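You operate a simulated robot arm through the tools that you are given. There is no shell and no other tool. Be economical: measure what you need, move in short steps, check, and stop when the job is done.

The job below is to be done with a simulated robot arm. You get a single attempt, and the scene is never put back.

Task
Nest the bracket on its fixture, clamp it, fit the rotor and cap its slip rings.
Fine: take the rotor from the black rest; the yellow cap goes on last.

Only the result counts: the job must be done as asked and must still hold three seconds after the hand-in. Knocking over, shifting, dropping, spilling or breaking anything else fails it. Lids that push on must go on centred and level and be pressed home; caps that screw on are set level and turned clockwise until they are tight.

Robot
A 6-joint arm with a two-finger gripper, on a carriage that runs on a rail from [-0.34, -1.649] to [0.132, 0.642] (x, y) and turns from -131 to 201 degrees about z. Base frame: it is fixed where the carriage stands at the start and does not move with it; the origin is on the floor, on the carriage's upright axis, x ahead of it, y to its left, z up; the surface under the hand at the start is at about z = 0.8. Readings come in m, degrees, newtons and seconds.
Its first joint turns from -166.0 to 166.0 degrees. Places, roughly: bracket (22x13x4 cm) [0.8, 0.4, 0.9]; bracket fixture [0.8, 0.1, 0.9]; clamp [0.9, 0.1, 0.9]; green-banded rotor (10x10x16 cm) [0.7, -0.1, 0.9]; rotor seat of the bracket [0.8, 0.4, 0.9]; slip rings of the green-banded rotor [0.7, -0.1, 0.9]. Payload 5 kg.
Tool frame: the origin (TCP) lies between the finger pads and is the grasp point; the fingertips stand 0.03 m ahead of it; z points along the fingers, y is the line along which they close. Largest opening 0.176 m; the body of the gripper starts 0.153 m behind the TCP.
Orientation is told as [roll, pitch, yaw] about the base's x, y, z axes, in that order, counted from this pose: with the fingers straight down and closing along the base's y, the tool's x points along the base's -x, its y along +y and its z along -z.

Tools
- The arm moves only by the tool apply_moves. Its argument "deltas" is a list of rows, each an object (a shift or turn left out is 0, a gripper value left out holds the last) with "delta_pos": the shift along the tool's x, y, z in m, a list of three; "turn": the turn, a rotation vector about the tool's x, y, z in degrees, a list of three; "gripper": the closure, from 0 (fully open) to 1 (shut). In form: [{"delta_pos": [dx, dy, dz], "turn": [rx, ry, rz], "gripper": gripper}, ...]. A call has 1 to 12 rows; each row shifts and turns the commanded pose from where the row before left it, along the tool's axes as they then stand. A row lasts 0.2 s, in which the tool goes at most 0.05 m and 8.6 degrees; a call with a longer step from one row to the next is refused whole, and so is a gripper value outside its range. Where a pose cannot be reached the arm comes as near as it can. A force on the tool above 40 N (or 10 N above the force at the start of the call, whichever is more), or a blocked arm, ends the call early, and 0.2 s more pass. Each finger halts on what it meets, pressing with about 44 N; the grip force reading is that of the motor and also rises with nothing between the fingers. The clock runs only during rows and for 0.2 s after the last one: add rows that do not move to give the fingers time. It gives the time, the measured TCP pose, the force on the tool (base axes), the opening and the grip force at its end, in the units of the frame above (readings bear some noise), with the torque about the TCP (base axes, N m) and any sound that the robot's microphone picked up.
- Cameras (640 x 400 px; columns grow to the right, rows downward): "scene" is now at [0.0668, 0.1923, 1.6068]; the picture's right is [-0.20, -0.98, 0.00], its down [-0.51, 0.11, -0.85] and it looks along [0.83, -0.17, -0.52] (base axes); focal length 263 px, centre (320, 200). "wrist" rides on the gripper at [0.067, -0.009, -0.184] in the tool frame; the picture's right is [0.14, 0.99, 0.00], its down [-0.92, 0.13, -0.36] and it looks along [-0.36, 0.05, 0.93] (tool axes); focal length 251 px, centre (320, 200).
- camera(camera): a new picture of that camera. It takes no simulated time.
- raise_lower(by): slides the trunk up (or, below 0, down) by that many m; the arm and the scene camera ride with it, the base frame stays. It gives what a move gives, with no picture.
- base_move(legs): drives the robot by 1 to 6 legs, each [ahead, left, turn to the left] in m, m and degrees, along the robot's own axes; the way and the turn of a leg run together, so that a leg with both is an arc; at most 1.5 m and 180 degrees a leg. The arm and the cameras ride along, it lands a little off, and it stops where it bumps. It keeps to its track: a leg is cut to what the track allows. It gives what a move gives.
- head_to(pan, tilt): turns the head with the scene camera to pan (to the left, within 120 degrees either way) and tilt (down, from -29 to 69), counted from straight ahead of the robot. It gives what a move gives.
- measure_at(camera, pixels): there is no depth. For up to 12 entries [column, row, z] of the newest picture of that camera ("zoom" is the newest enlarged one), the place [x, y] in the base frame at which the ray of that pixel passes the height z, good to about 0.003 m. It takes no simulated time.
- enlarge(camera, box): a new picture of the part [left, top, right, bottom] of that camera's present view, enlarged. It takes no simulated time.
- sign_off(): hands the job in; it is judged then, once.

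Keep the steps short. Do not move on a guess: measure, check each grasp and each placing, and mend mistakes. In all there are 80 turns and 60 pictures (those below and enlarged ones count). Leave the gripper open and the arm clear of the work at the hand-in unless told otherwise, and finish with a single line.

The tools are called by a JSON object that holds its "fn" and its "kwargs". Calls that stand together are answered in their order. apply_moves: Moves the arm, as the interface text tells. Its arguments: {"type":"object","properties":{"deltas":{"type":"array"}},"required":["deltas"]} The other tools are called the same way: raise_lower (by) slides the trunk up or down; base_move (legs) drives the base; head_to (pan, tilt) turns the head that bears the scene camera; camera (camera) takes a picture; measure_at (camera, pixels) gives the place at which the rays of pixels pass given heights; enlarge (camera, box) takes an enlarged picture of a part of a camera's view; sign_off () hands the job in.

At the start:

```text
clock: 0.0
tcp_pos: [0.8593, 0.06, 1.2245]
tcp_rot: [0.0, 0.0, 0.0]
force: [-0.7, 0.4, -0.2]
wrist_torque: [0.01, 0.01, -0.02]
finger_gap: 0.1761
grip_force: 0.2
trunk travel left (down, up): [-0.15, 0.2]
robot x, y, heading: [-0.0019, 0.0024, 0.0]
head pan, tilt: [-11.8, 31.7]
```

scene: 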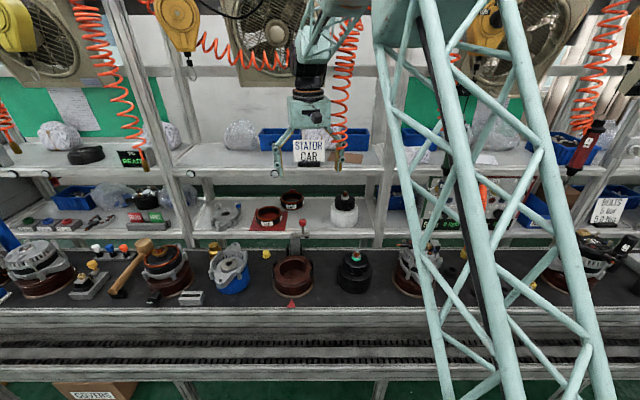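
wrist: 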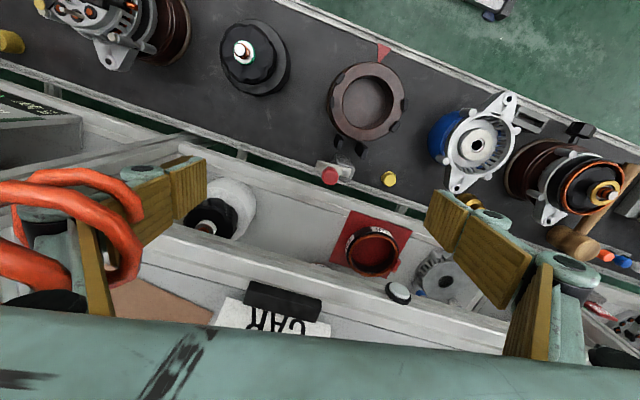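

I see the bracket on a blue rest (scene ~230,268), the brown fixture (~293,275), the rotor on black rest (~353,272), and a yellow cap (~266,253). I'll enlarge for detail.

{"fn": "enlarge", "kwargs": {"camera": "scene", "box": [190, 180, 390, 305]}}

{"fn": "enlarge", "kwargs": {"camera": "wrist", "box": [200, 0, 560, 225]}}

{"fn": "enlarge", "kwargs": {"camera": "scene", "box": [0, 180, 200, 305]}}

```text
3.20 times, centred on (290, 242) of scene
```

zoom: 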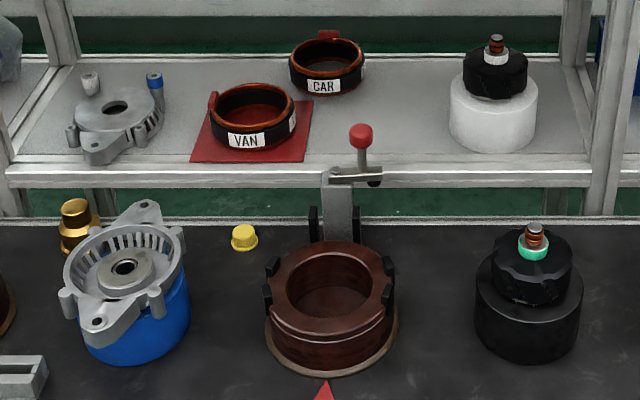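

```text
1.78 times, centred on (380, 112) of wrist
```

zoom: 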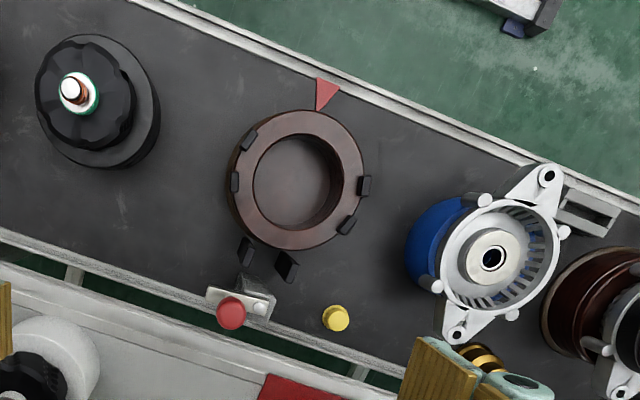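

```text
3.20 times, centred on (100, 242) of scene
```

zoom: 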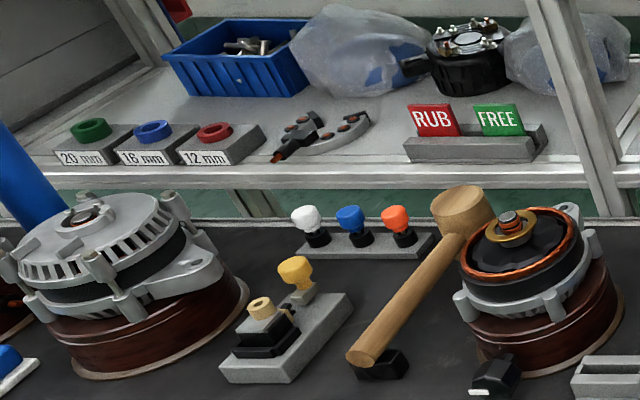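

Triangulating key points by measuring in both cameras at two heights.

{"fn": "measure_at", "kwargs": {"camera": "scene", "pixels": [[292.5, 268.4, 0.8], [292.5, 268.4, 0.9], [266.3, 254.4, 0.8], [266.3, 254.4, 0.9], [356.9, 251.9, 0.8], [356.9, 251.9, 1.0], [228.8, 263.4, 0.8], [228.8, 263.4, 1.0], [235.9, 245, 0.9], [220.6, 280.6, 0.9], [302.5, 222.5, 0.9], [291.6, 298.8, 0.8]]}}

{"fn": "measure_at", "kwargs": {"camera": "wrist", "pixels": [[367.6, 101, 0.8], [367.6, 101, 0.9], [389, 178.9, 0.8], [389, 178.9, 0.9], [240.5, 50.6, 0.8], [240.5, 50.6, 1.0], [477, 144.6, 0.8], [477, 144.6, 1.0], [457.6, 185.6, 0.9], [507.7, 99, 0.9], [330, 176, 0.9], [384, 48, 0.8]]}}

```text
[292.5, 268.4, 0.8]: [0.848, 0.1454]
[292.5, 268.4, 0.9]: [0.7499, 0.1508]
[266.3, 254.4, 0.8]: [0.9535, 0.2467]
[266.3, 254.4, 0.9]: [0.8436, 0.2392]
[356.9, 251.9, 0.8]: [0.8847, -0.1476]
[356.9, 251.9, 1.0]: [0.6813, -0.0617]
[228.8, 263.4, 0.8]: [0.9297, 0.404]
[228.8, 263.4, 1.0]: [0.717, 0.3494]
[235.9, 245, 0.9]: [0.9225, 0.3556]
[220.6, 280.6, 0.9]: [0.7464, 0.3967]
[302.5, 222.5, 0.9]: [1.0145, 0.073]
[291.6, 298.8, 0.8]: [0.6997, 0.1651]
```

```text
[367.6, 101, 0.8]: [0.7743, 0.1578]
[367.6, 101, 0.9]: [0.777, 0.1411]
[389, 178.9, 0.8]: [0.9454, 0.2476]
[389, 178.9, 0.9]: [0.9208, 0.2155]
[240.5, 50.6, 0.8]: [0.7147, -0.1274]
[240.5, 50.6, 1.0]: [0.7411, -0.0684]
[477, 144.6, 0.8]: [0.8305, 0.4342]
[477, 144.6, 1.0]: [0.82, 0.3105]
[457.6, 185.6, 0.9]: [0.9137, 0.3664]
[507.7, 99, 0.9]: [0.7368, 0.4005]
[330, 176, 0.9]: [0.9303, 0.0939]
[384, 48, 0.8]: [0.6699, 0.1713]
```

Fixture ring top ≈(0.776,0.148,0.873), rotor tip ≈(0.734,-0.084,0.948), bracket hub ≈(0.825,0.375,0.898), yellow cap top ≈(0.944,0.245,0.81). The bench is turned about -11.6°. Going over the bracket for a close look.

{"fn": "apply_moves", "kwargs": {"deltas": [{"delta_pos": [0.003, 0.03, 0.02]}, {"delta_pos": [0.003, 0.04, 0.02]}, {"delta_pos": [0.003, 0.04, 0.02]}, {"delta_pos": [0.003, 0.04, 0.02]}, {"delta_pos": [0.003, 0.04, 0.02]}, {"delta_pos": [0.003, 0.04, 0.01]}, {"delta_pos": [0.003, 0.04, 0]}, {"delta_pos": [0.003, 0.03, 0]}, {"delta_pos": [0.003, 0.015, 0]}]}}

{"fn": "camera", "kwargs": {"camera": "wrist"}}

{"fn": "enlarge", "kwargs": {"camera": "scene", "box": [250, 200, 350, 310]}}

```text
clock: 2.0
tcp_pos: [0.8287, 0.3781, 1.1156]
tcp_rot: [0.0, -0.1, 0.0]
force: [0.1, 1.4, 0.4]
wrist_torque: [-0.04, 0.03, -0.01]
finger_gap: 0.176
grip_force: 0.0
trunk travel left (down, up): [-0.15, 0.2]
robot x, y, heading: [-0.0042, -0.0004, -0.1]
head pan, tilt: [-11.8, 31.7]
```

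```text
54 pictures are left
```

wrist: 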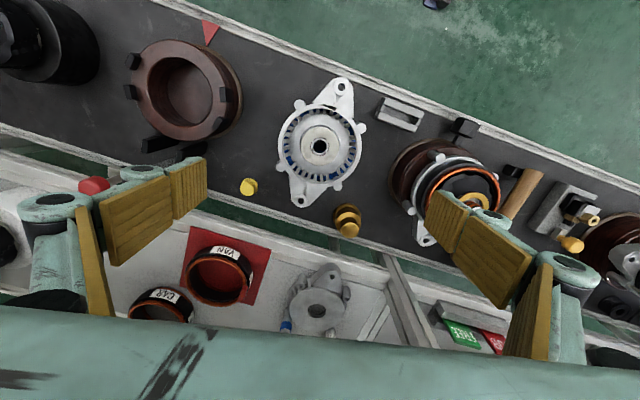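

```text
3.64 times, centred on (300, 255) of scene
```

zoom: 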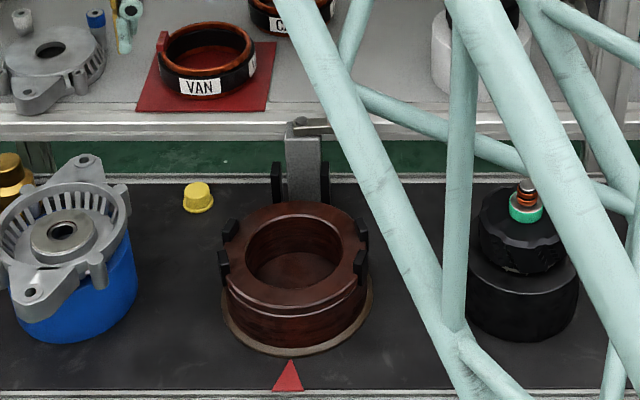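

The bracket is at wrist (320,145), fixture (187,85). Enlarging both to compare ears and the fixture slots.

{"fn": "enlarge", "kwargs": {"camera": "wrist", "box": [100, 10, 260, 210]}}

{"fn": "enlarge", "kwargs": {"camera": "wrist", "box": [240, 65, 520, 240]}}

```text
2.00 times, centred on (180, 110) of wrist
```

zoom: 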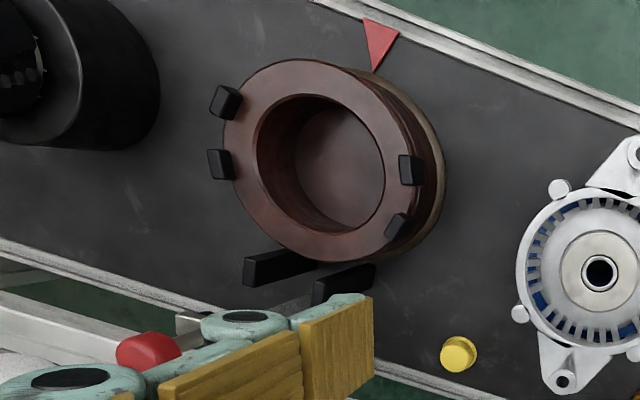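

```text
2.29 times, centred on (380, 152) of wrist
```

zoom: 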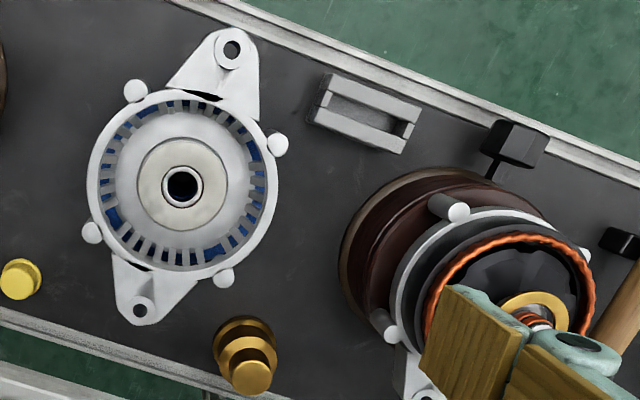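

Bracket has a long ear (facing me) and a short one; need to know which goes to the clamp. Looking at finished examples to the left with the scene camera.

{"fn": "head_to", "kwargs": {"pan": 35, "tilt": 38}}

{"fn": "camera", "kwargs": {"camera": "scene"}}

```text
clock: 3.1
tcp_pos: [0.8295, 0.3768, 1.115]
tcp_rot: [0.0, 0.0, 0.0]
force: [0.7, -0.1, -0.8]
wrist_torque: [0.02, 0.01, -0.03]
finger_gap: 0.1761
grip_force: 0.1
trunk travel left (down, up): [-0.15, 0.2]
robot x, y, heading: [-0.0013, 0.0001, 0.1]
head pan, tilt: [35.0, 38.0]
```

```text
50 pictures are left
```

scene: 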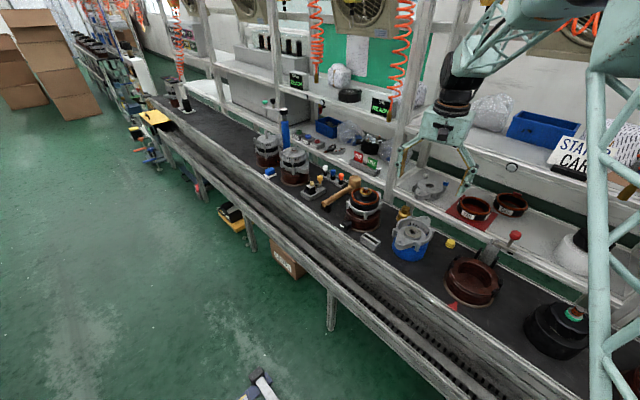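

{"fn": "enlarge", "kwargs": {"camera": "scene", "box": [240, 120, 400, 250]}}

{"fn": "enlarge", "kwargs": {"camera": "scene", "box": [380, 190, 540, 320]}}

```text
3.08 times, centred on (320, 185) of scene
```

zoom: 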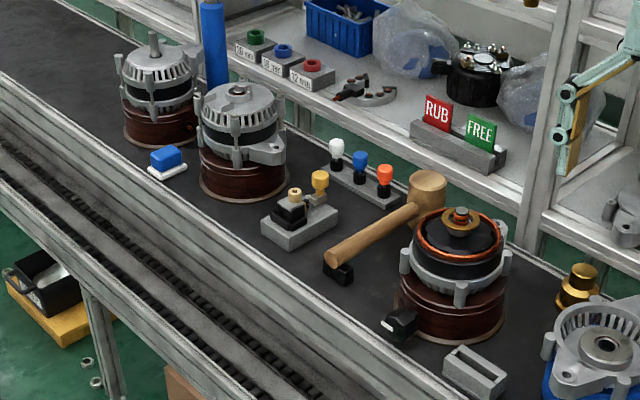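

```text
3.08 times, centred on (460, 255) of scene
```

zoom: 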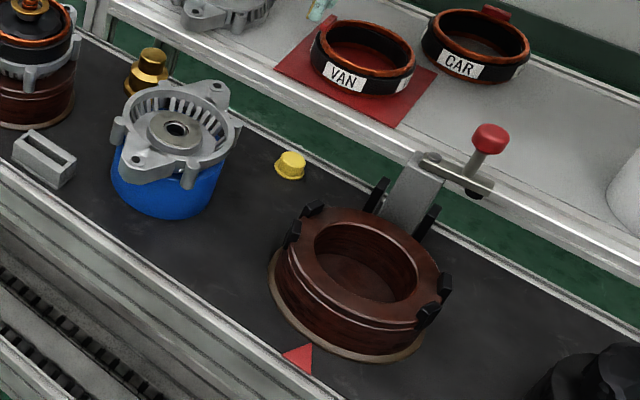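

Next, looking straight down at the fixture to measure the rear slot.

{"fn": "apply_moves", "kwargs": {"deltas": [{"delta_pos": [0, -0.04, 0]}, {"delta_pos": [0, -0.045, 0]}, {"delta_pos": [0, -0.045, 0]}, {"delta_pos": [0, -0.045, 0]}, {"delta_pos": [0, -0.045, 0]}, {"delta_pos": [0, -0.025, 0]}, {}]}}

{"fn": "enlarge", "kwargs": {"camera": "wrist", "box": [220, 40, 460, 240]}}

```text
clock: 4.7
tcp_pos: [0.8291, 0.1294, 1.1133]
tcp_rot: [0.0, 0.0, -0.1]
force: [-0.3, -0.2, -0.4]
wrist_torque: [0.07, 0.01, 0.0]
finger_gap: 0.176
grip_force: 0.0
trunk travel left (down, up): [-0.15, 0.2]
robot x, y, heading: [0.0027, 0.0007, 0.0]
head pan, tilt: [35.0, 38.0]
```

```text
2.00 times, centred on (340, 140) of wrist
```

zoom: 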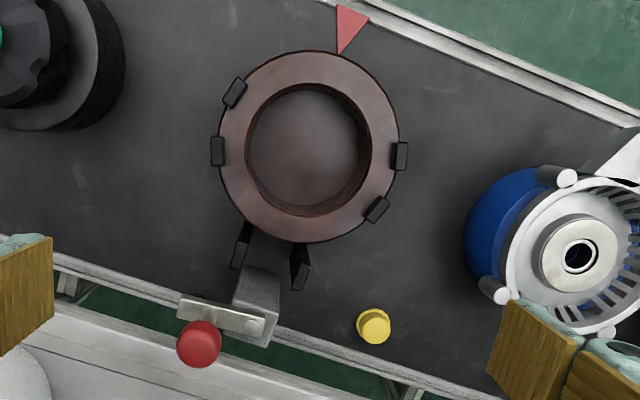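

Slot axis agrees with the triangle–centre–clamp line. Now looking at the clamp closely from the scene camera.

{"fn": "head_to", "kwargs": {"pan": -2, "tilt": 40}}

{"fn": "camera", "kwargs": {"camera": "scene"}}

```text
clock: 5.8
tcp_pos: [0.8296, 0.1299, 1.1136]
tcp_rot: [0.0, 0.0, 0.1]
force: [-0.1, -0.2, -0.1]
wrist_torque: [0.0, 0.0, -0.02]
finger_gap: 0.1759
grip_force: 0.0
trunk travel left (down, up): [-0.15, 0.2]
robot x, y, heading: [-0.0003, 0.0018, 0.1]
head pan, tilt: [-2.0, 40.0]
```

```text
46 pictures are left
```

scene: 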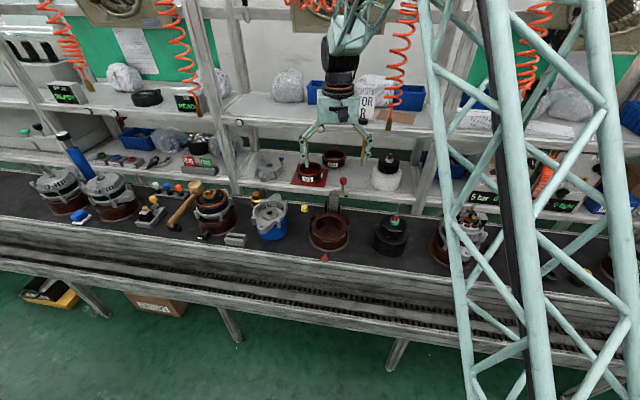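

{"fn": "enlarge", "kwargs": {"camera": "scene", "box": [300, 165, 380, 225]}}

{"fn": "enlarge", "kwargs": {"camera": "wrist", "box": [260, 130, 340, 230]}}

```text
6.67 times, centred on (340, 195) of scene
```

zoom: 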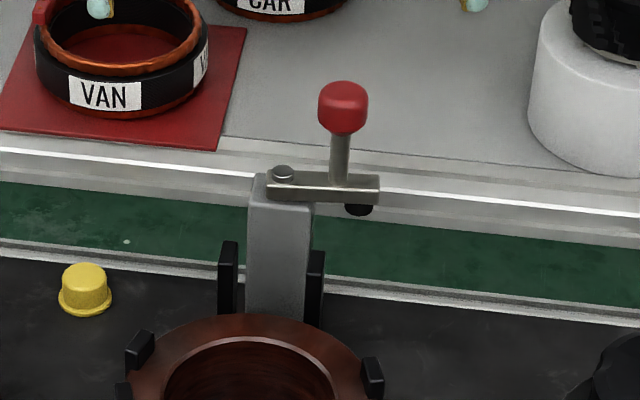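

```text
4.00 times, centred on (300, 180) of wrist
```

zoom: 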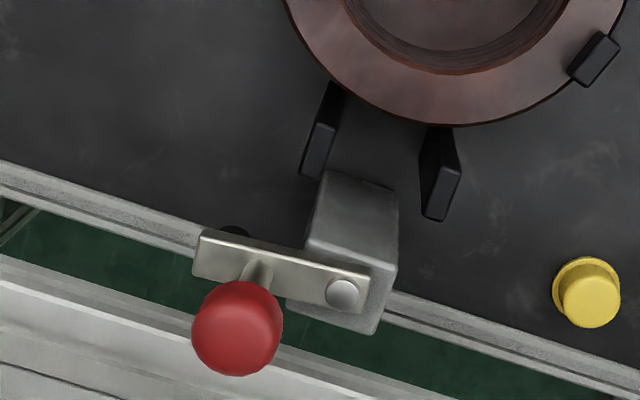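

{"fn": "measure_at", "kwargs": {"camera": "scene", "pixels": [[334.4, 190.6, 0.9], [334.4, 190.6, 1.0], [343.4, 181, 0.9], [343.4, 181, 1.0], [326.3, 201.7, 0.85], [326.3, 201.7, 0.95], [339.5, 203.2, 0.85], [339.5, 203.2, 0.95], [304.6, 205.5, 0.8], [304.6, 205.5, 0.85], [345.7, 196.5, 0.9], [345.7, 196.5, 0.95]]}}

{"fn": "measure_at", "kwargs": {"camera": "wrist", "pixels": [[305.75, 203, 0.9], [305.75, 203, 1.0], [279.25, 211.25, 0.9], [279.25, 211.25, 1.0], [330.25, 178.25, 0.85], [330.25, 178.25, 0.95], [299.5, 167.5, 0.85], [299.5, 167.5, 0.95], [367.5, 205, 0.8], [367.5, 205, 0.85], [334.5, 115, 0.873]]}}

```text
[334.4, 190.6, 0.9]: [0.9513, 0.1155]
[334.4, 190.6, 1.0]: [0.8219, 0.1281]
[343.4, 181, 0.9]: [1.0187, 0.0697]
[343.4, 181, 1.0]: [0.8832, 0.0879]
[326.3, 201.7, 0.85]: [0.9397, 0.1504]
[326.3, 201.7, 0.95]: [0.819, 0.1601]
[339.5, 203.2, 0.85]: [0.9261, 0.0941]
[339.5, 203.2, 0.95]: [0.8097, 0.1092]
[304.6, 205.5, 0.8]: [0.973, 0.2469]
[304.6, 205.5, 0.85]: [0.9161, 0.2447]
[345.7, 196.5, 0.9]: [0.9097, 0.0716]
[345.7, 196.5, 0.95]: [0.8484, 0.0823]
```

```text
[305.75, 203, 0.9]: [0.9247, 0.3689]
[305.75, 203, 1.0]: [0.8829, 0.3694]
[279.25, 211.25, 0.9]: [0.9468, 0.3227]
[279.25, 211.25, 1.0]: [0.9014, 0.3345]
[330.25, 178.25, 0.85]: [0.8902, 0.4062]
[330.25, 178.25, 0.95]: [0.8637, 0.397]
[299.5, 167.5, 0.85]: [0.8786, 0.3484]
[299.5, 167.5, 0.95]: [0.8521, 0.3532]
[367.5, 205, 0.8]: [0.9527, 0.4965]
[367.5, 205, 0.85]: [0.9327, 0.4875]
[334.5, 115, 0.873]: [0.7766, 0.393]
```

{"fn": "measure_at", "kwargs": {"camera": "wrist", "pixels": [[341.5, 85.5, 0.9], [301.3, 199.2, 0.9], [319.6, 146.3, 0.9], [339.8, 76.8, 0.9], [299.5, 207.1, 0.9], [299.1, 103.9, 0.905], [362.1, 127.5, 0.905], [280.3, 166, 0.905], [338, 186.1, 0.905], [278.1, 147.6, 0.9], [361.2, 144.6, 0.9]]}}

{"fn": "enlarge", "kwargs": {"camera": "scene", "box": [230, 180, 310, 250]}}

```text
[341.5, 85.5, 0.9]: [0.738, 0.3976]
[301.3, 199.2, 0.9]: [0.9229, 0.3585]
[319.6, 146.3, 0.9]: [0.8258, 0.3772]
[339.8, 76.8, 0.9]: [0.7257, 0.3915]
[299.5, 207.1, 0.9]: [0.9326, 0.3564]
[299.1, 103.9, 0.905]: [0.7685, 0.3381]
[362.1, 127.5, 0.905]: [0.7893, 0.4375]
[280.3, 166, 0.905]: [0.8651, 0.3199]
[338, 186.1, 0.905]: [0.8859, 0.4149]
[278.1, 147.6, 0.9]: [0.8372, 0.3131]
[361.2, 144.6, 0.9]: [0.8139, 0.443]
```

```text
5.71 times, centred on (270, 215) of scene
```

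zoom: 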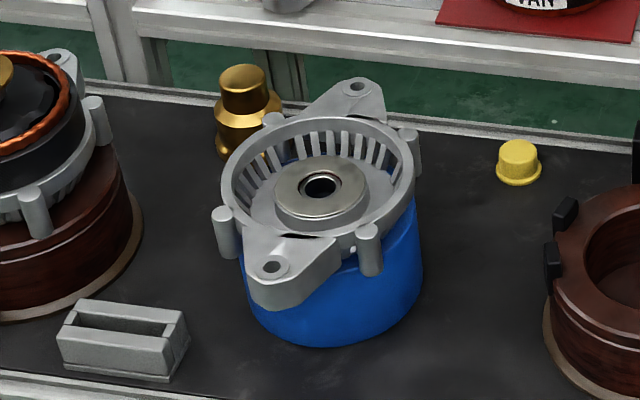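

{"fn": "measure_at", "kwargs": {"camera": "scene", "pixels": [[276.1, 195.2, 0.88], [276.1, 195.2, 0.92], [261.8, 226.9, 0.88], [261.8, 226.9, 0.92], [252.9, 217.3, 0.88], [252.9, 217.3, 0.92], [278.4, 220.5, 0.92], [261.8, 200.7, 0.92], [285.6, 203.1, 0.92], [270, 212.7, 0.88], [270, 212.7, 0.92]]}}

{"fn": "measure_at", "kwargs": {"camera": "wrist", "pixels": [[341.5, 85.5, 0.92], [301.3, 199.2, 0.92], [319.6, 146.3, 0.92], [299.1, 103.9, 0.92], [362.1, 127.5, 0.92], [280.3, 166, 0.92], [338, 186.1, 0.92], [341.5, 85.5, 0.88], [301.3, 199.2, 0.88], [319.6, 146.3, 0.88]]}}

```text
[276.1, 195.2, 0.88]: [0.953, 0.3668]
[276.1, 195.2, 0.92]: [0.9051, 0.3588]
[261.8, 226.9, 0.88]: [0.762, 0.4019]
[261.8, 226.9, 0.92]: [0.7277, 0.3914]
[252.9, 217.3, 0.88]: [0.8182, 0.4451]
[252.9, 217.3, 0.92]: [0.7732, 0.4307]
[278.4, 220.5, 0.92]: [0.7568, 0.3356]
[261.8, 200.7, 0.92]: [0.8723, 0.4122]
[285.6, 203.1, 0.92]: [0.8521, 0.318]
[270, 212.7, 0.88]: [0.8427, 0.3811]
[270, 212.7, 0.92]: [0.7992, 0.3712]
```

```text
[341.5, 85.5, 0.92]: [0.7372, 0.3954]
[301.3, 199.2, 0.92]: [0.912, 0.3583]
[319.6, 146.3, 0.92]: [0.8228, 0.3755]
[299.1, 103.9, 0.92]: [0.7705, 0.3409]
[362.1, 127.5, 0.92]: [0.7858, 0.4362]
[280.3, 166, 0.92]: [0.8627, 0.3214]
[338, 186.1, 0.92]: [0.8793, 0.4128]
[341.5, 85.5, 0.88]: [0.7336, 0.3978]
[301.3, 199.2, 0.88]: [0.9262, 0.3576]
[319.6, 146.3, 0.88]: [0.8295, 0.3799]
```

Ear tops are at equal height (~0.911) and equal radius (~0.091); they differ in width/thickness. Moving closer to measure the slot.

{"fn": "apply_moves", "kwargs": {"deltas": [{"delta_pos": [-0.01, 0, 0.03]}, {"delta_pos": [0, 0, 0.03]}, {"delta_pos": [0, 0, 0.03]}, {}]}}

{"fn": "camera", "kwargs": {"camera": "wrist"}}

```text
clock: 6.8
tcp_pos: [0.839, 0.1307, 1.0249]
tcp_rot: [0.0, 0.0, 0.0]
force: [-0.2, 0.6, -0.7]
wrist_torque: [0.01, 0.05, 0.01]
finger_gap: 0.1761
grip_force: 0.0
trunk travel left (down, up): [-0.15, 0.2]
robot x, y, heading: [-0.0006, -0.0013, 0.1]
head pan, tilt: [-2.0, 40.0]
```

```text
42 pictures are left
```

wrist: 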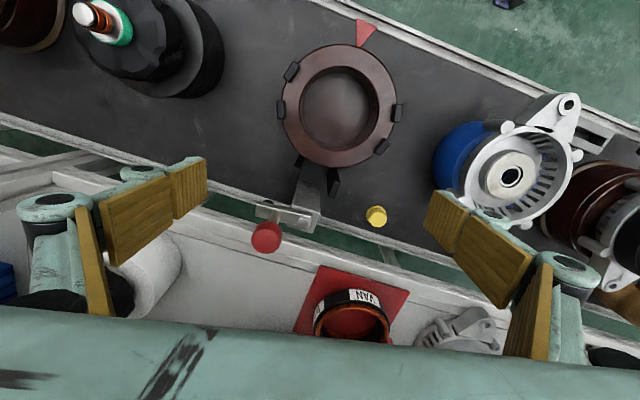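

{"fn": "enlarge", "kwargs": {"camera": "wrist", "box": [250, 140, 390, 260]}}

{"fn": "enlarge", "kwargs": {"camera": "wrist", "box": [430, 80, 610, 240]}}

```text
3.33 times, centred on (320, 200) of wrist
```

zoom: 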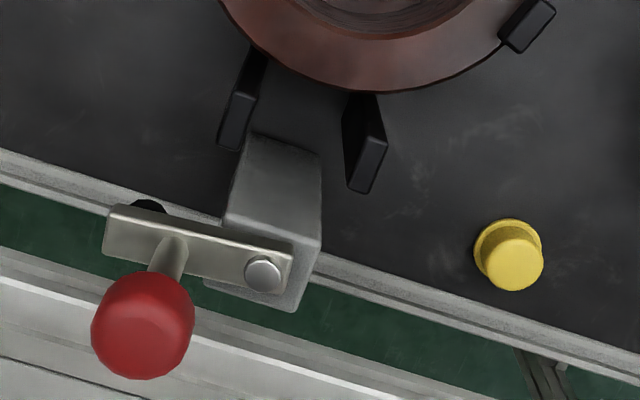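

```text
2.50 times, centred on (520, 160) of wrist
```

zoom: 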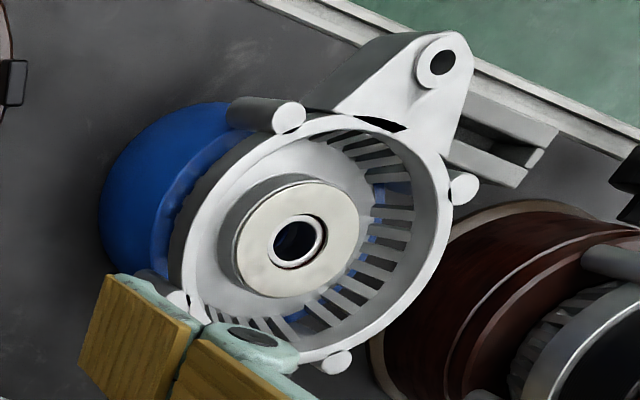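

{"fn": "measure_at", "kwargs": {"camera": "wrist", "pixels": [[298.4, 176, 0.903], [330.5, 188.9, 0.903], [302.8, 211.6, 0.93], [271.4, 235.5, 0.99], [344, 104, 0.873], [336, 87.5, 0.873], [284, 108, 0.873], [397, 108, 0.873], [302.5, 187, 0.92], [316, 188, 0.92], [275.5, 202, 0.91], [376.7, 217, 0.815]]}}

{"fn": "measure_at", "kwargs": {"camera": "zoom", "pixels": [[334, 112, 0.905], [447, 155, 0.905], [440, 62, 0.911], [412, 34, 0.911], [475, 72, 0.911], [370, 68, 0.911], [460, 128, 0.911]]}}

```text
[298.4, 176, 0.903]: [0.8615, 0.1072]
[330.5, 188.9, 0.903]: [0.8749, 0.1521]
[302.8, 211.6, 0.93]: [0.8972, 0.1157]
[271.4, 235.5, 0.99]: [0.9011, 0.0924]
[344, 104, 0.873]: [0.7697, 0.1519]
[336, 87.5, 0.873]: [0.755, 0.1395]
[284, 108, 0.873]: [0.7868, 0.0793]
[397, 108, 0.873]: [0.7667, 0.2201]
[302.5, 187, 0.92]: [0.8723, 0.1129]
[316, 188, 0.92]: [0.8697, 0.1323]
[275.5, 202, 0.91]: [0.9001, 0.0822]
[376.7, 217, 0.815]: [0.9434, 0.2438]
```

```text
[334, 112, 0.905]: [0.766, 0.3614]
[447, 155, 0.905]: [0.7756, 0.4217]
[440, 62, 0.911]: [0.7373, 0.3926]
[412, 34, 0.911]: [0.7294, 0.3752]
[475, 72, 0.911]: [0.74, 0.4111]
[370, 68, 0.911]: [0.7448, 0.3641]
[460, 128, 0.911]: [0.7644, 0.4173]
```

Slot gap ≈0.047. Now a close view over the bracket for both ears.

{"fn": "apply_moves", "kwargs": {"deltas": [{"delta_pos": [0, 0.03, -0.03]}, {"delta_pos": [0, 0.04, 0]}, {"delta_pos": [0, 0.04, 0]}, {"delta_pos": [0, 0.04, 0]}, {"delta_pos": [0, 0.04, 0]}, {"delta_pos": [0, 0.04, 0]}, {"delta_pos": [0, 0.02, 0.03]}, {}]}}

{"fn": "camera", "kwargs": {"camera": "wrist"}}

{"fn": "enlarge", "kwargs": {"camera": "wrist", "box": [200, 50, 440, 210]}}

```text
clock: 8.6
tcp_pos: [0.8428, 0.3799, 1.022]
tcp_rot: [0.0, 0.1, 0.0]
force: [0.9, 0.9, -0.9]
wrist_torque: [-0.08, 0.08, -0.02]
finger_gap: 0.1763
grip_force: 0.1
trunk travel left (down, up): [-0.15, 0.2]
robot x, y, heading: [0.0004, 0.0001, -0.0]
head pan, tilt: [-2.0, 40.0]
```

```text
39 pictures are left
```

wrist: 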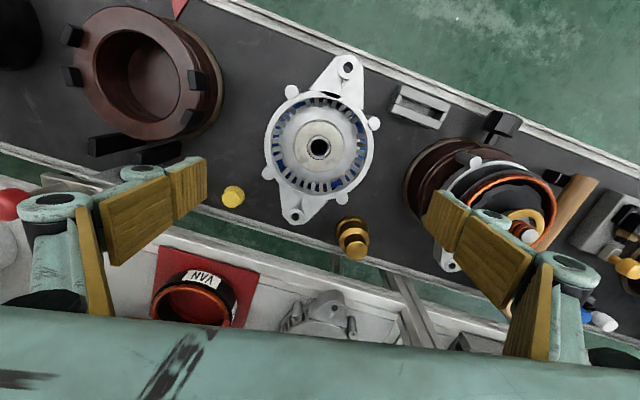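

```text
2.50 times, centred on (320, 130) of wrist
```

zoom: 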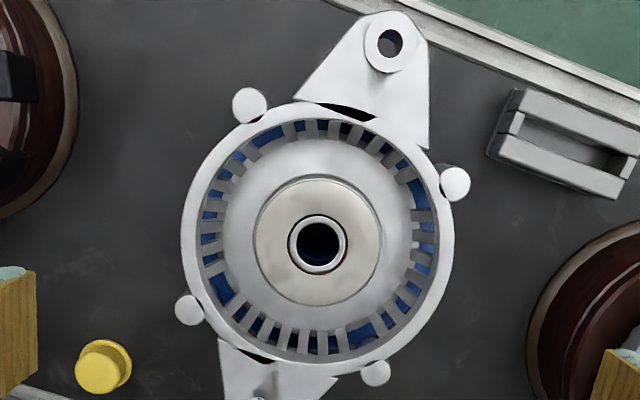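

{"fn": "enlarge", "kwargs": {"camera": "wrist", "box": [240, 155, 370, 240]}}

{"fn": "measure_at", "kwargs": {"camera": "wrist", "pixels": [[347.6, 67, 0.911], [296, 214, 0.911], [320, 147.5, 0.894], [292, 92, 0.908], [374, 123.5, 0.908], [267.5, 174, 0.908], [342, 199.5, 0.908]]}}

{"fn": "measure_at", "kwargs": {"camera": "wrist", "pixels": [[327, 67, 0.911], [363, 67, 0.911], [318, 84, 0.911], [363, 90, 0.911], [264, 150, 0.905], [372, 145, 0.905], [232, 196, 0.815], [353, 240, 0.85]]}}

```text
4.71 times, centred on (305, 198) of wrist
```

zoom: 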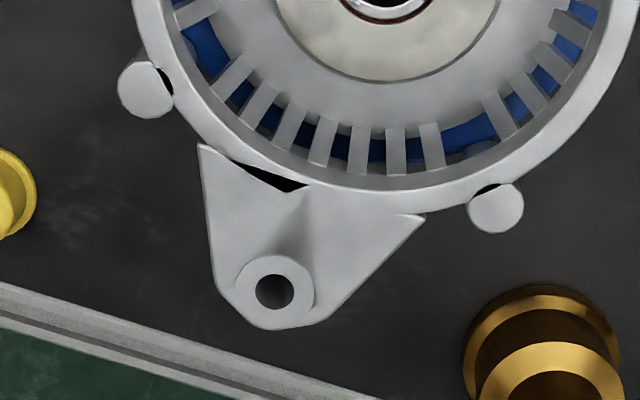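

```text
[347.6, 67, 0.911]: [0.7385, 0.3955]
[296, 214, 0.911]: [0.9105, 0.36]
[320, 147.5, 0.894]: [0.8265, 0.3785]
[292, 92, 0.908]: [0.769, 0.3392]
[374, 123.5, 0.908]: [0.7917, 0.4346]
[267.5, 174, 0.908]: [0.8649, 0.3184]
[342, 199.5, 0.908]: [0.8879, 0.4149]
```

```text
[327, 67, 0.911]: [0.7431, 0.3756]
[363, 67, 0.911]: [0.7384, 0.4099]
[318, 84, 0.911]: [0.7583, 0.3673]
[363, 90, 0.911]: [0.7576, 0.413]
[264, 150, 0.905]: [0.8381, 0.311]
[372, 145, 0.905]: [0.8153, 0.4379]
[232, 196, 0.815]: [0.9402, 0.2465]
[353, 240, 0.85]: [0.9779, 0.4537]
```

The bracket is point-symmetric (ears and bosses), and its axis (-11.9°) already matches the fixture's; I'll keep its orientation. Now checking the height of the fixture's side lugs and clamp pivot to know the finger clearances.

{"fn": "enlarge", "kwargs": {"camera": "wrist", "box": [50, 0, 230, 160]}}

{"fn": "measure_at", "kwargs": {"camera": "scene", "pixels": [[313.3, 216.8, 0.87], [313.3, 216.8, 0.91], [347.7, 220, 0.87], [347.7, 220, 0.91]]}}

```text
2.50 times, centred on (140, 80) of wrist
```

zoom: 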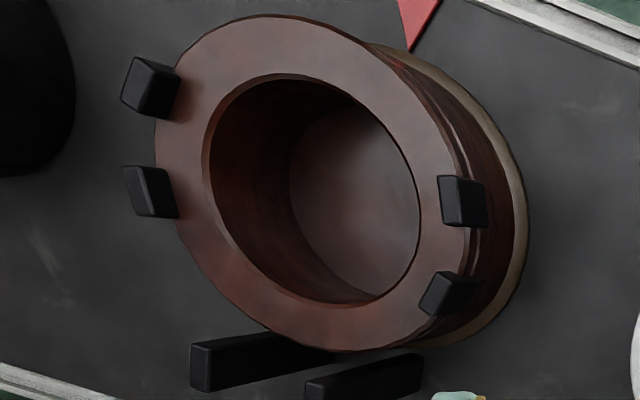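

```text
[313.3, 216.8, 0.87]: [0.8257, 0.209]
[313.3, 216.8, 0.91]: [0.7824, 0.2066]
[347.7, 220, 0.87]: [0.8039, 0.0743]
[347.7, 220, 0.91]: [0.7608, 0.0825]
```

{"fn": "measure_at", "kwargs": {"camera": "wrist", "pixels": [[184, 117.2, 0.87], [184, 117.2, 0.91], [67.2, 76.8, 0.87], [67.2, 76.8, 0.91]]}}

```text
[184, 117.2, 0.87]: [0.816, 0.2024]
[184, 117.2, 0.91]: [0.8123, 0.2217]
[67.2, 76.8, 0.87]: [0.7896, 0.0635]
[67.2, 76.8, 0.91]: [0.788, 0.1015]
```

Lug tops ≈0.884, hugging the rim (r≈0.066), fixture centre ≈(0.777,0.147). I'll yaw +11.8° to line up with the bracket, centre over it and partly close to ~0.15.

{"fn": "apply_moves", "kwargs": {"deltas": [{"delta_pos": [0.015, -0.002, 0], "turn": [0, 0, 6], "gripper": 0.14}, {"turn": [0, 0, 5.8]}, {}, {}]}}

{"fn": "camera", "kwargs": {"camera": "wrist"}}

```text
clock: 9.6
tcp_pos: [0.8267, 0.3772, 1.0238]
tcp_rot: [0.0, 0.0, -11.7]
force: [-0.1, -0.9, -0.6]
wrist_torque: [0.03, 0.01, -0.01]
finger_gap: 0.1517
grip_force: 0.1
trunk travel left (down, up): [-0.15, 0.2]
robot x, y, heading: [-0.0064, -0.001, 0.1]
head pan, tilt: [-2.0, 40.0]
```

```text
35 pictures are left
```

wrist: 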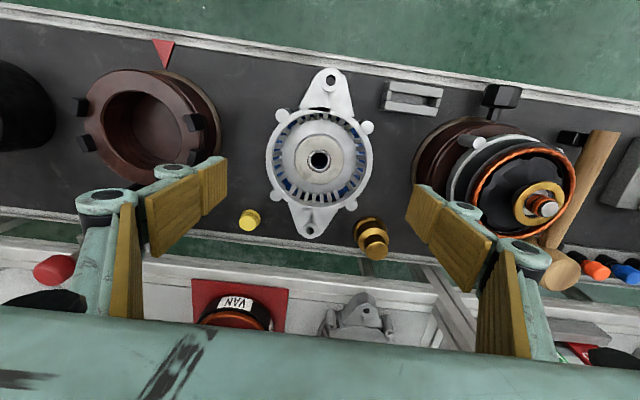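

{"fn": "measure_at", "kwargs": {"camera": "wrist", "pixels": [[413, 168, 0.86], [448, 182, 0.9], [470, 190, 0.93], [372, 232, 0.87], [320, 159, 0.894], [294, 113, 0.908], [366.5, 127, 0.908], [278, 187, 0.908], [350, 203.5, 0.908], [329, 80, 0.911], [310, 228, 0.911]]}}

```text
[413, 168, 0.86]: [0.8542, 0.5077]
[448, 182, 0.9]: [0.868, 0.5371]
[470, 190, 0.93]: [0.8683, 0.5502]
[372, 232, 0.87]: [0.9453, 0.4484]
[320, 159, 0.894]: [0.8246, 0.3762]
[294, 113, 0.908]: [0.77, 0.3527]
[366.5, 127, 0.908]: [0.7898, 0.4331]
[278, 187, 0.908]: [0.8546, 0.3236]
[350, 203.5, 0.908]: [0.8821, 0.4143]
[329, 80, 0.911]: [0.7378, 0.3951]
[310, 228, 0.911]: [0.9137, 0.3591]
```

Clearances fine and TCP is centred. Descending to TCP z≈0.918 and then closing.

{"fn": "apply_moves", "kwargs": {"deltas": [{"delta_pos": [0, 0, 0.035]}, {"delta_pos": [0, 0, 0.035]}, {"delta_pos": [0, 0, 0.02]}, {"delta_pos": [0, 0, 0.014]}, {}]}}

{"fn": "enlarge", "kwargs": {"camera": "scene", "box": [220, 170, 320, 250]}}

```text
clock: 10.8
tcp_pos: [0.8272, 0.3783, 0.9208]
tcp_rot: [0.0, 0.0, -11.8]
force: [-0.1, -1.0, -0.3]
wrist_torque: [-0.06, 0.02, 0.0]
finger_gap: 0.1518
grip_force: 0.0
trunk travel left (down, up): [-0.15, 0.2]
robot x, y, heading: [0.0, 0.0018, 0.2]
head pan, tilt: [-2.0, 40.0]
```

```text
5.00 times, centred on (270, 210) of scene
```

zoom: 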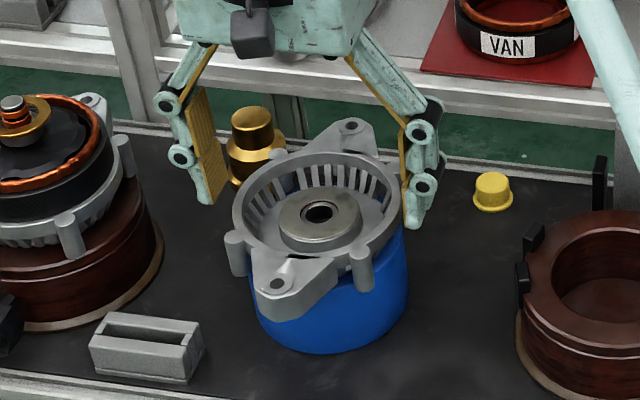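

Fingers straddle the rim. Closing.

{"fn": "apply_moves", "kwargs": {"deltas": [{"gripper": 0.22}, {"gripper": 0.26}, {"gripper": 0.5}, {"gripper": 0.8}, {}]}}

{"fn": "enlarge", "kwargs": {"camera": "scene", "box": [220, 170, 320, 250]}}

```text
clock: 12.0
tcp_pos: [0.8265, 0.3783, 0.9207]
tcp_rot: [0.0, 0.1, -11.8]
force: [-0.2, -5.6, 3.9]
wrist_torque: [-0.72, 0.36, 0.08]
finger_gap: 0.129
grip_force: 43.8
trunk travel left (down, up): [-0.15, 0.2]
robot x, y, heading: [-0.0032, -0.0005, 0.3]
head pan, tilt: [-2.0, 40.0]
```

```text
5.00 times, centred on (270, 210) of scene
```

zoom: 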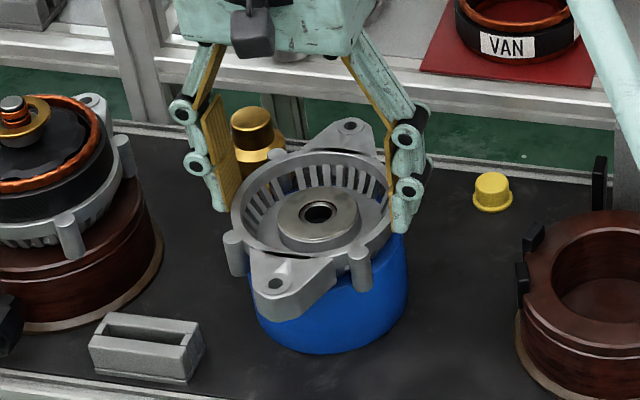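

Gripped at 0.129 (rim diameter). Lifting a little and checking.

{"fn": "apply_moves", "kwargs": {"deltas": [{"delta_pos": [0, 0, -0.01]}, {"delta_pos": [0, 0, -0.02]}, {"delta_pos": [0, 0, -0.03]}, {}]}}

{"fn": "enlarge", "kwargs": {"camera": "scene", "box": [210, 160, 310, 240]}}

{"fn": "camera", "kwargs": {"camera": "wrist"}}

```text
clock: 13.0
tcp_pos: [0.8271, 0.3789, 0.98]
tcp_rot: [0.0, 0.1, -11.8]
force: [-1.1, -0.1, -6.4]
wrist_torque: [0.0, -0.11, 0.01]
finger_gap: 0.1293
grip_force: 44.2
trunk travel left (down, up): [-0.15, 0.2]
robot x, y, heading: [0.0002, 0.0003, -0.1]
head pan, tilt: [-2.0, 40.0]
```

```text
5.00 times, centred on (260, 200) of scene
```

zoom: 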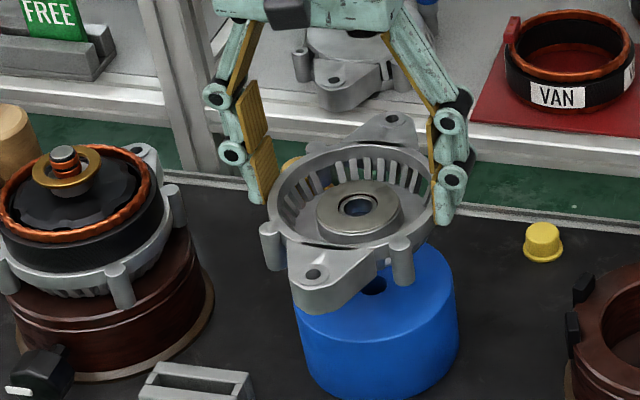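

```text
31 pictures are left
```

wrist: 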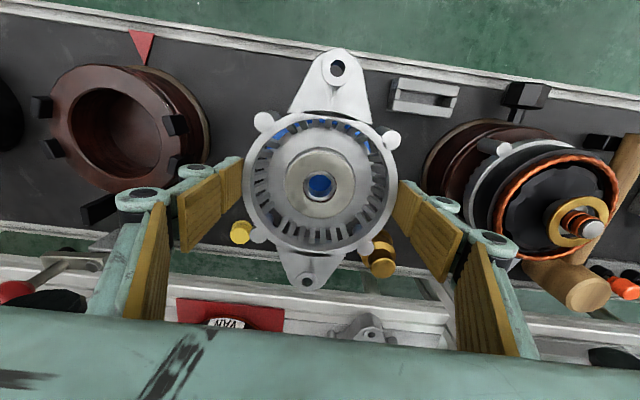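

Held level, ~0.65 kg. Checking the bracket's offset from the TCP in hand.

{"fn": "measure_at", "kwargs": {"camera": "wrist", "pixels": [[320, 185, 0.953], [339, 69, 0.97], [307.5, 281, 0.97], [264, 121, 0.967], [391, 139, 0.967], [257, 231, 0.967], [366, 247, 0.967]]}}

```text
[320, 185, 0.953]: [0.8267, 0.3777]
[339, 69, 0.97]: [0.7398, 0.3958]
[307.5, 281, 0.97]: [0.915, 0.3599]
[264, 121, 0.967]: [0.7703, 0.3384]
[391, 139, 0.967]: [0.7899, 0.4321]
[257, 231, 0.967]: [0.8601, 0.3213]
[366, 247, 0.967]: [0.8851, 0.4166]
```

In-hand offset ≈1 mm, yaw fine. Raising 4 cm and moving across to above the fixture.

{"fn": "apply_moves", "kwargs": {"deltas": [{"delta_pos": [0, 0, -0.04]}, {"delta_pos": [0.0003, -0.0394, 0]}, {"delta_pos": [0.0003, -0.0394, 0]}, {"delta_pos": [0.0003, -0.0394, 0]}, {"delta_pos": [0.0003, -0.0394, 0]}, {"delta_pos": [0.0003, -0.0394, 0]}, {"delta_pos": [0.0002, -0.0394, 0]}, {}]}}

{"fn": "camera", "kwargs": {"camera": "wrist"}}

{"fn": "enlarge", "kwargs": {"camera": "scene", "box": [280, 150, 390, 240]}}

```text
clock: 14.8
tcp_pos: [0.776, 0.1468, 1.0224]
tcp_rot: [0.1, 0.0, -11.9]
force: [-0.1, -1.1, -7.2]
wrist_torque: [0.15, 0.0, 0.0]
finger_gap: 0.1293
grip_force: 44.5
trunk travel left (down, up): [-0.15, 0.2]
robot x, y, heading: [0.0039, -0.0017, -0.2]
head pan, tilt: [-2.0, 40.0]
```

```text
30 pictures are left
```

wrist: 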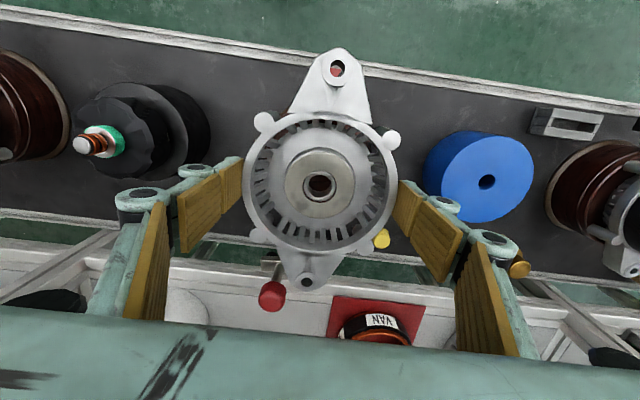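

```text
4.44 times, centred on (335, 195) of scene
```

zoom: 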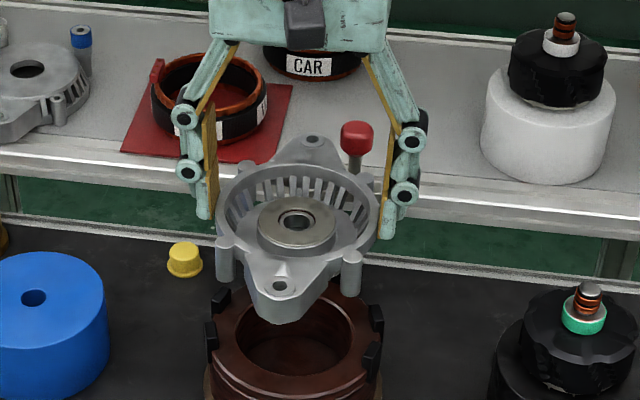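

Over the fixture. Lowering to TCP z≈0.95 and checking alignment from the scene camera.

{"fn": "apply_moves", "kwargs": {"deltas": [{"delta_pos": [0, 0, 0.025]}, {"delta_pos": [0, 0, 0.025]}, {"delta_pos": [0, 0, 0.02]}, {}]}}

{"fn": "enlarge", "kwargs": {"camera": "scene", "box": [290, 170, 380, 240]}}

```text
clock: 15.8
tcp_pos: [0.7744, 0.1475, 0.9511]
tcp_rot: [0.0, 0.0, -11.7]
force: [-0.1, 0.1, -8.1]
wrist_torque: [0.02, 0.05, 0.05]
finger_gap: 0.1294
grip_force: 44.2
trunk travel left (down, up): [-0.15, 0.2]
robot x, y, heading: [-0.0004, 0.0041, 0.2]
head pan, tilt: [-2.0, 40.0]
```

```text
5.71 times, centred on (335, 205) of scene
```

zoom: 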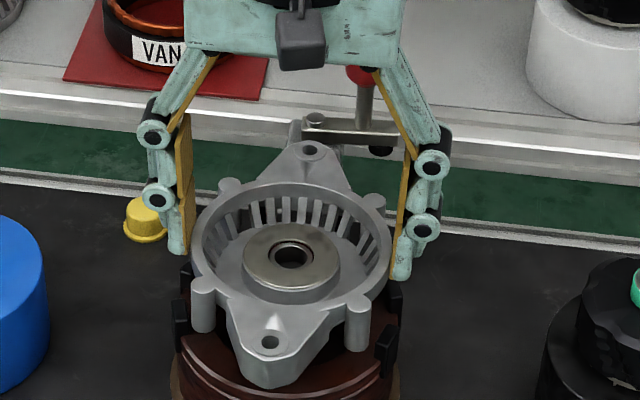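

Aligned visually. Lowering slowly until contact.

{"fn": "apply_moves", "kwargs": {"deltas": [{"delta_pos": [0, 0, 0.008]}, {"delta_pos": [0, 0, 0.006]}, {"delta_pos": [0, 0, 0.005]}, {"delta_pos": [0, 0, 0.004]}, {}]}}

```text
clock: 17.0
tcp_pos: [0.7774, 0.1469, 0.9266]
tcp_rot: [0.0, 0.0, -11.8]
force: [0.7, 0.5, -7.6]
wrist_torque: [0.03, 0.03, -0.03]
finger_gap: 0.1292
grip_force: 44.1
trunk travel left (down, up): [-0.15, 0.2]
robot x, y, heading: [-0.0032, -0.0009, 0.2]
head pan, tilt: [-2.0, 40.0]
```

{"fn": "apply_moves", "kwargs": {"deltas": [{"delta_pos": [0, 0, 0.004]}, {"delta_pos": [0, 0, 0.003]}, {"delta_pos": [0, 0, 0.003]}, {}]}}

{"fn": "enlarge", "kwargs": {"camera": "scene", "box": [290, 170, 380, 240]}}

```text
clock: 18.0
tcp_pos: [0.7763, 0.1472, 0.9169]
tcp_rot: [0.0, -0.2, -11.8]
force: [-0.2, 1.0, 12.4]
wrist_torque: [-0.51, 1.03, -0.09]
finger_gap: 0.1296
grip_force: 44.1
trunk travel left (down, up): [-0.15, 0.2]
robot x, y, heading: [-0.0044, 0.0022, 0.0]
head pan, tilt: [-2.0, 40.0]
```

```text
5.71 times, centred on (335, 205) of scene
```

zoom: 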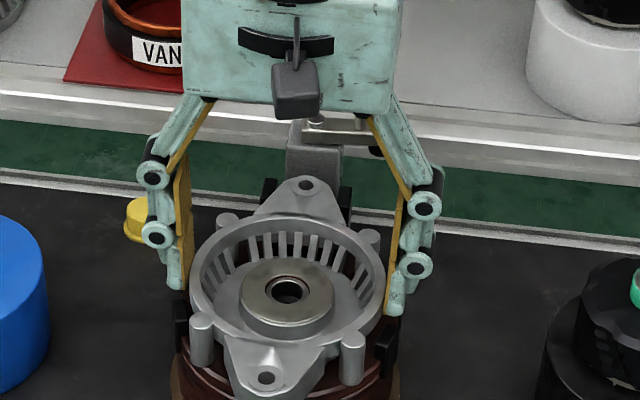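

Contact at TCP z 0.917 (≈20 N). Pressing 2 mm more to see whether it is home.

{"fn": "apply_moves", "kwargs": {"deltas": [{"delta_pos": [0, 0, 0.0015]}, {"delta_pos": [0, 0, 0.0015]}, {}]}}

{"fn": "camera", "kwargs": {"camera": "wrist"}}

```text
clock: 18.8
tcp_pos: [0.7764, 0.1473, 0.915]
tcp_rot: [0.0, 0.0, -11.8]
force: [0.3, 4.9, 27.0]
wrist_torque: [0.22, -0.13, 0.07]
finger_gap: 0.1295
grip_force: 44.6
trunk travel left (down, up): [-0.15, 0.2]
robot x, y, heading: [-0.0012, 0.0019, 0.0]
head pan, tilt: [-2.0, 40.0]
```

```text
26 pictures are left
```

wrist: 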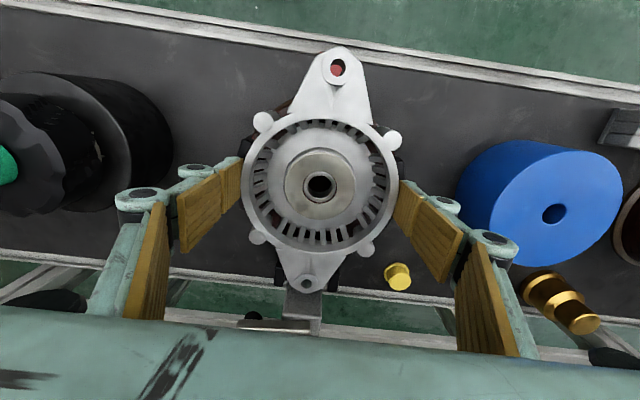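

Solid and level (torque ~0): it is home. Opening gently and rising.

{"fn": "apply_moves", "kwargs": {"deltas": [{"gripper": 0.2}, {"gripper": 0.14}, {}, {"delta_pos": [0, 0, -0.03]}, {"delta_pos": [0, 0, -0.04]}, {"delta_pos": [0, 0, -0.05]}, {}]}}

{"fn": "camera", "kwargs": {"camera": "wrist"}}

{"fn": "enlarge", "kwargs": {"camera": "scene", "box": [300, 170, 380, 230]}}

```text
clock: 20.4
tcp_pos: [0.7786, 0.1471, 1.0385]
tcp_rot: [0.0, 0.0, -11.8]
force: [-1.1, -0.7, 1.0]
wrist_torque: [0.05, -0.19, -0.01]
finger_gap: 0.1513
grip_force: 0.0
trunk travel left (down, up): [-0.15, 0.2]
robot x, y, heading: [-0.0008, 0.0024, -0.1]
head pan, tilt: [-2.0, 40.0]
```

```text
25 pictures are left
```

wrist: 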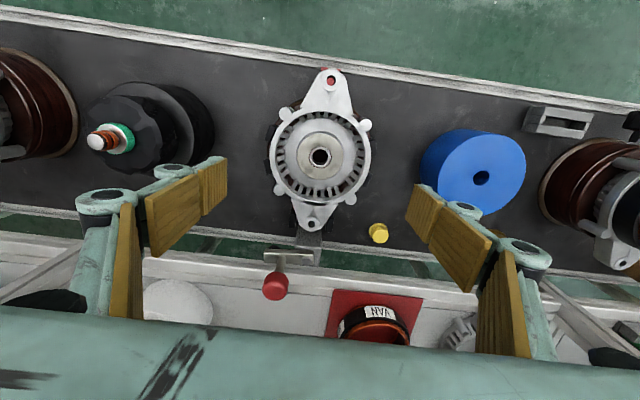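

```text
6.67 times, centred on (340, 200) of scene
```

zoom: 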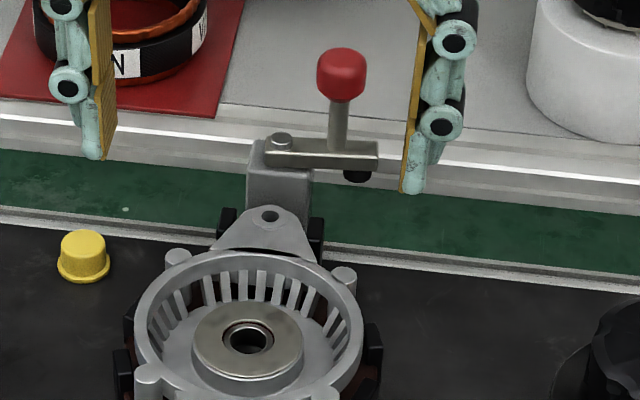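

Bracket sits between the posts. Now measuring the clamp's pivot and knob.

{"fn": "enlarge", "kwargs": {"camera": "wrist", "box": [240, 200, 360, 310]}}

{"fn": "measure_at", "kwargs": {"camera": "scene", "pixels": [[333.8, 190.7, 0.9], [333.8, 190.7, 1.0], [343.1, 181, 0.9], [343.1, 181, 1.0]]}}

```text
3.64 times, centred on (300, 255) of wrist
```

zoom: 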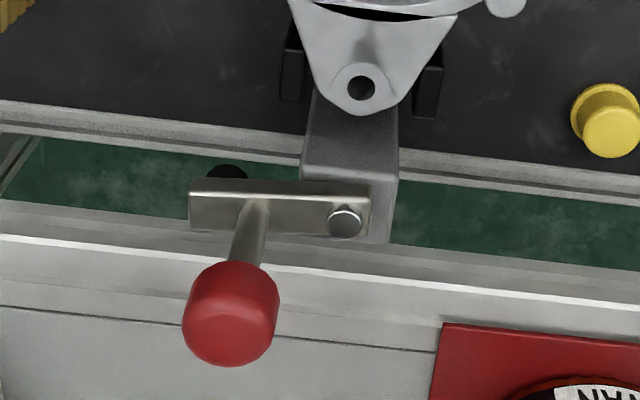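

```text
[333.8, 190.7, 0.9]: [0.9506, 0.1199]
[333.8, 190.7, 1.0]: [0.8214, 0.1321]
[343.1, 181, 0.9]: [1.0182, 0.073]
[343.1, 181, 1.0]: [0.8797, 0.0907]
```

{"fn": "measure_at", "kwargs": {"camera": "wrist", "pixels": [[306.9, 260.2, 0.9], [306.9, 260.2, 0.95], [275.5, 286, 0.9], [275.5, 286, 1.0], [283.5, 256.4, 0.935], [274.1, 247.3, 0.91], [311, 231, 0.907], [311.6, 224.2, 0.907], [320, 157, 0.89], [330.5, 80.5, 0.907]]}}

```text
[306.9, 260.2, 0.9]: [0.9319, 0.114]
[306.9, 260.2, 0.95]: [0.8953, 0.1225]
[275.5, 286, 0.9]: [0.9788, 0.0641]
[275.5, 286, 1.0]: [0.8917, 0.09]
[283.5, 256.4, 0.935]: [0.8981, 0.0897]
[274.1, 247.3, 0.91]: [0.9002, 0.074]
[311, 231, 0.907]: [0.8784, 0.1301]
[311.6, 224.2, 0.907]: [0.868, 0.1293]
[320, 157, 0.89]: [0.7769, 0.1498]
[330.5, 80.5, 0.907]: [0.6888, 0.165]
```

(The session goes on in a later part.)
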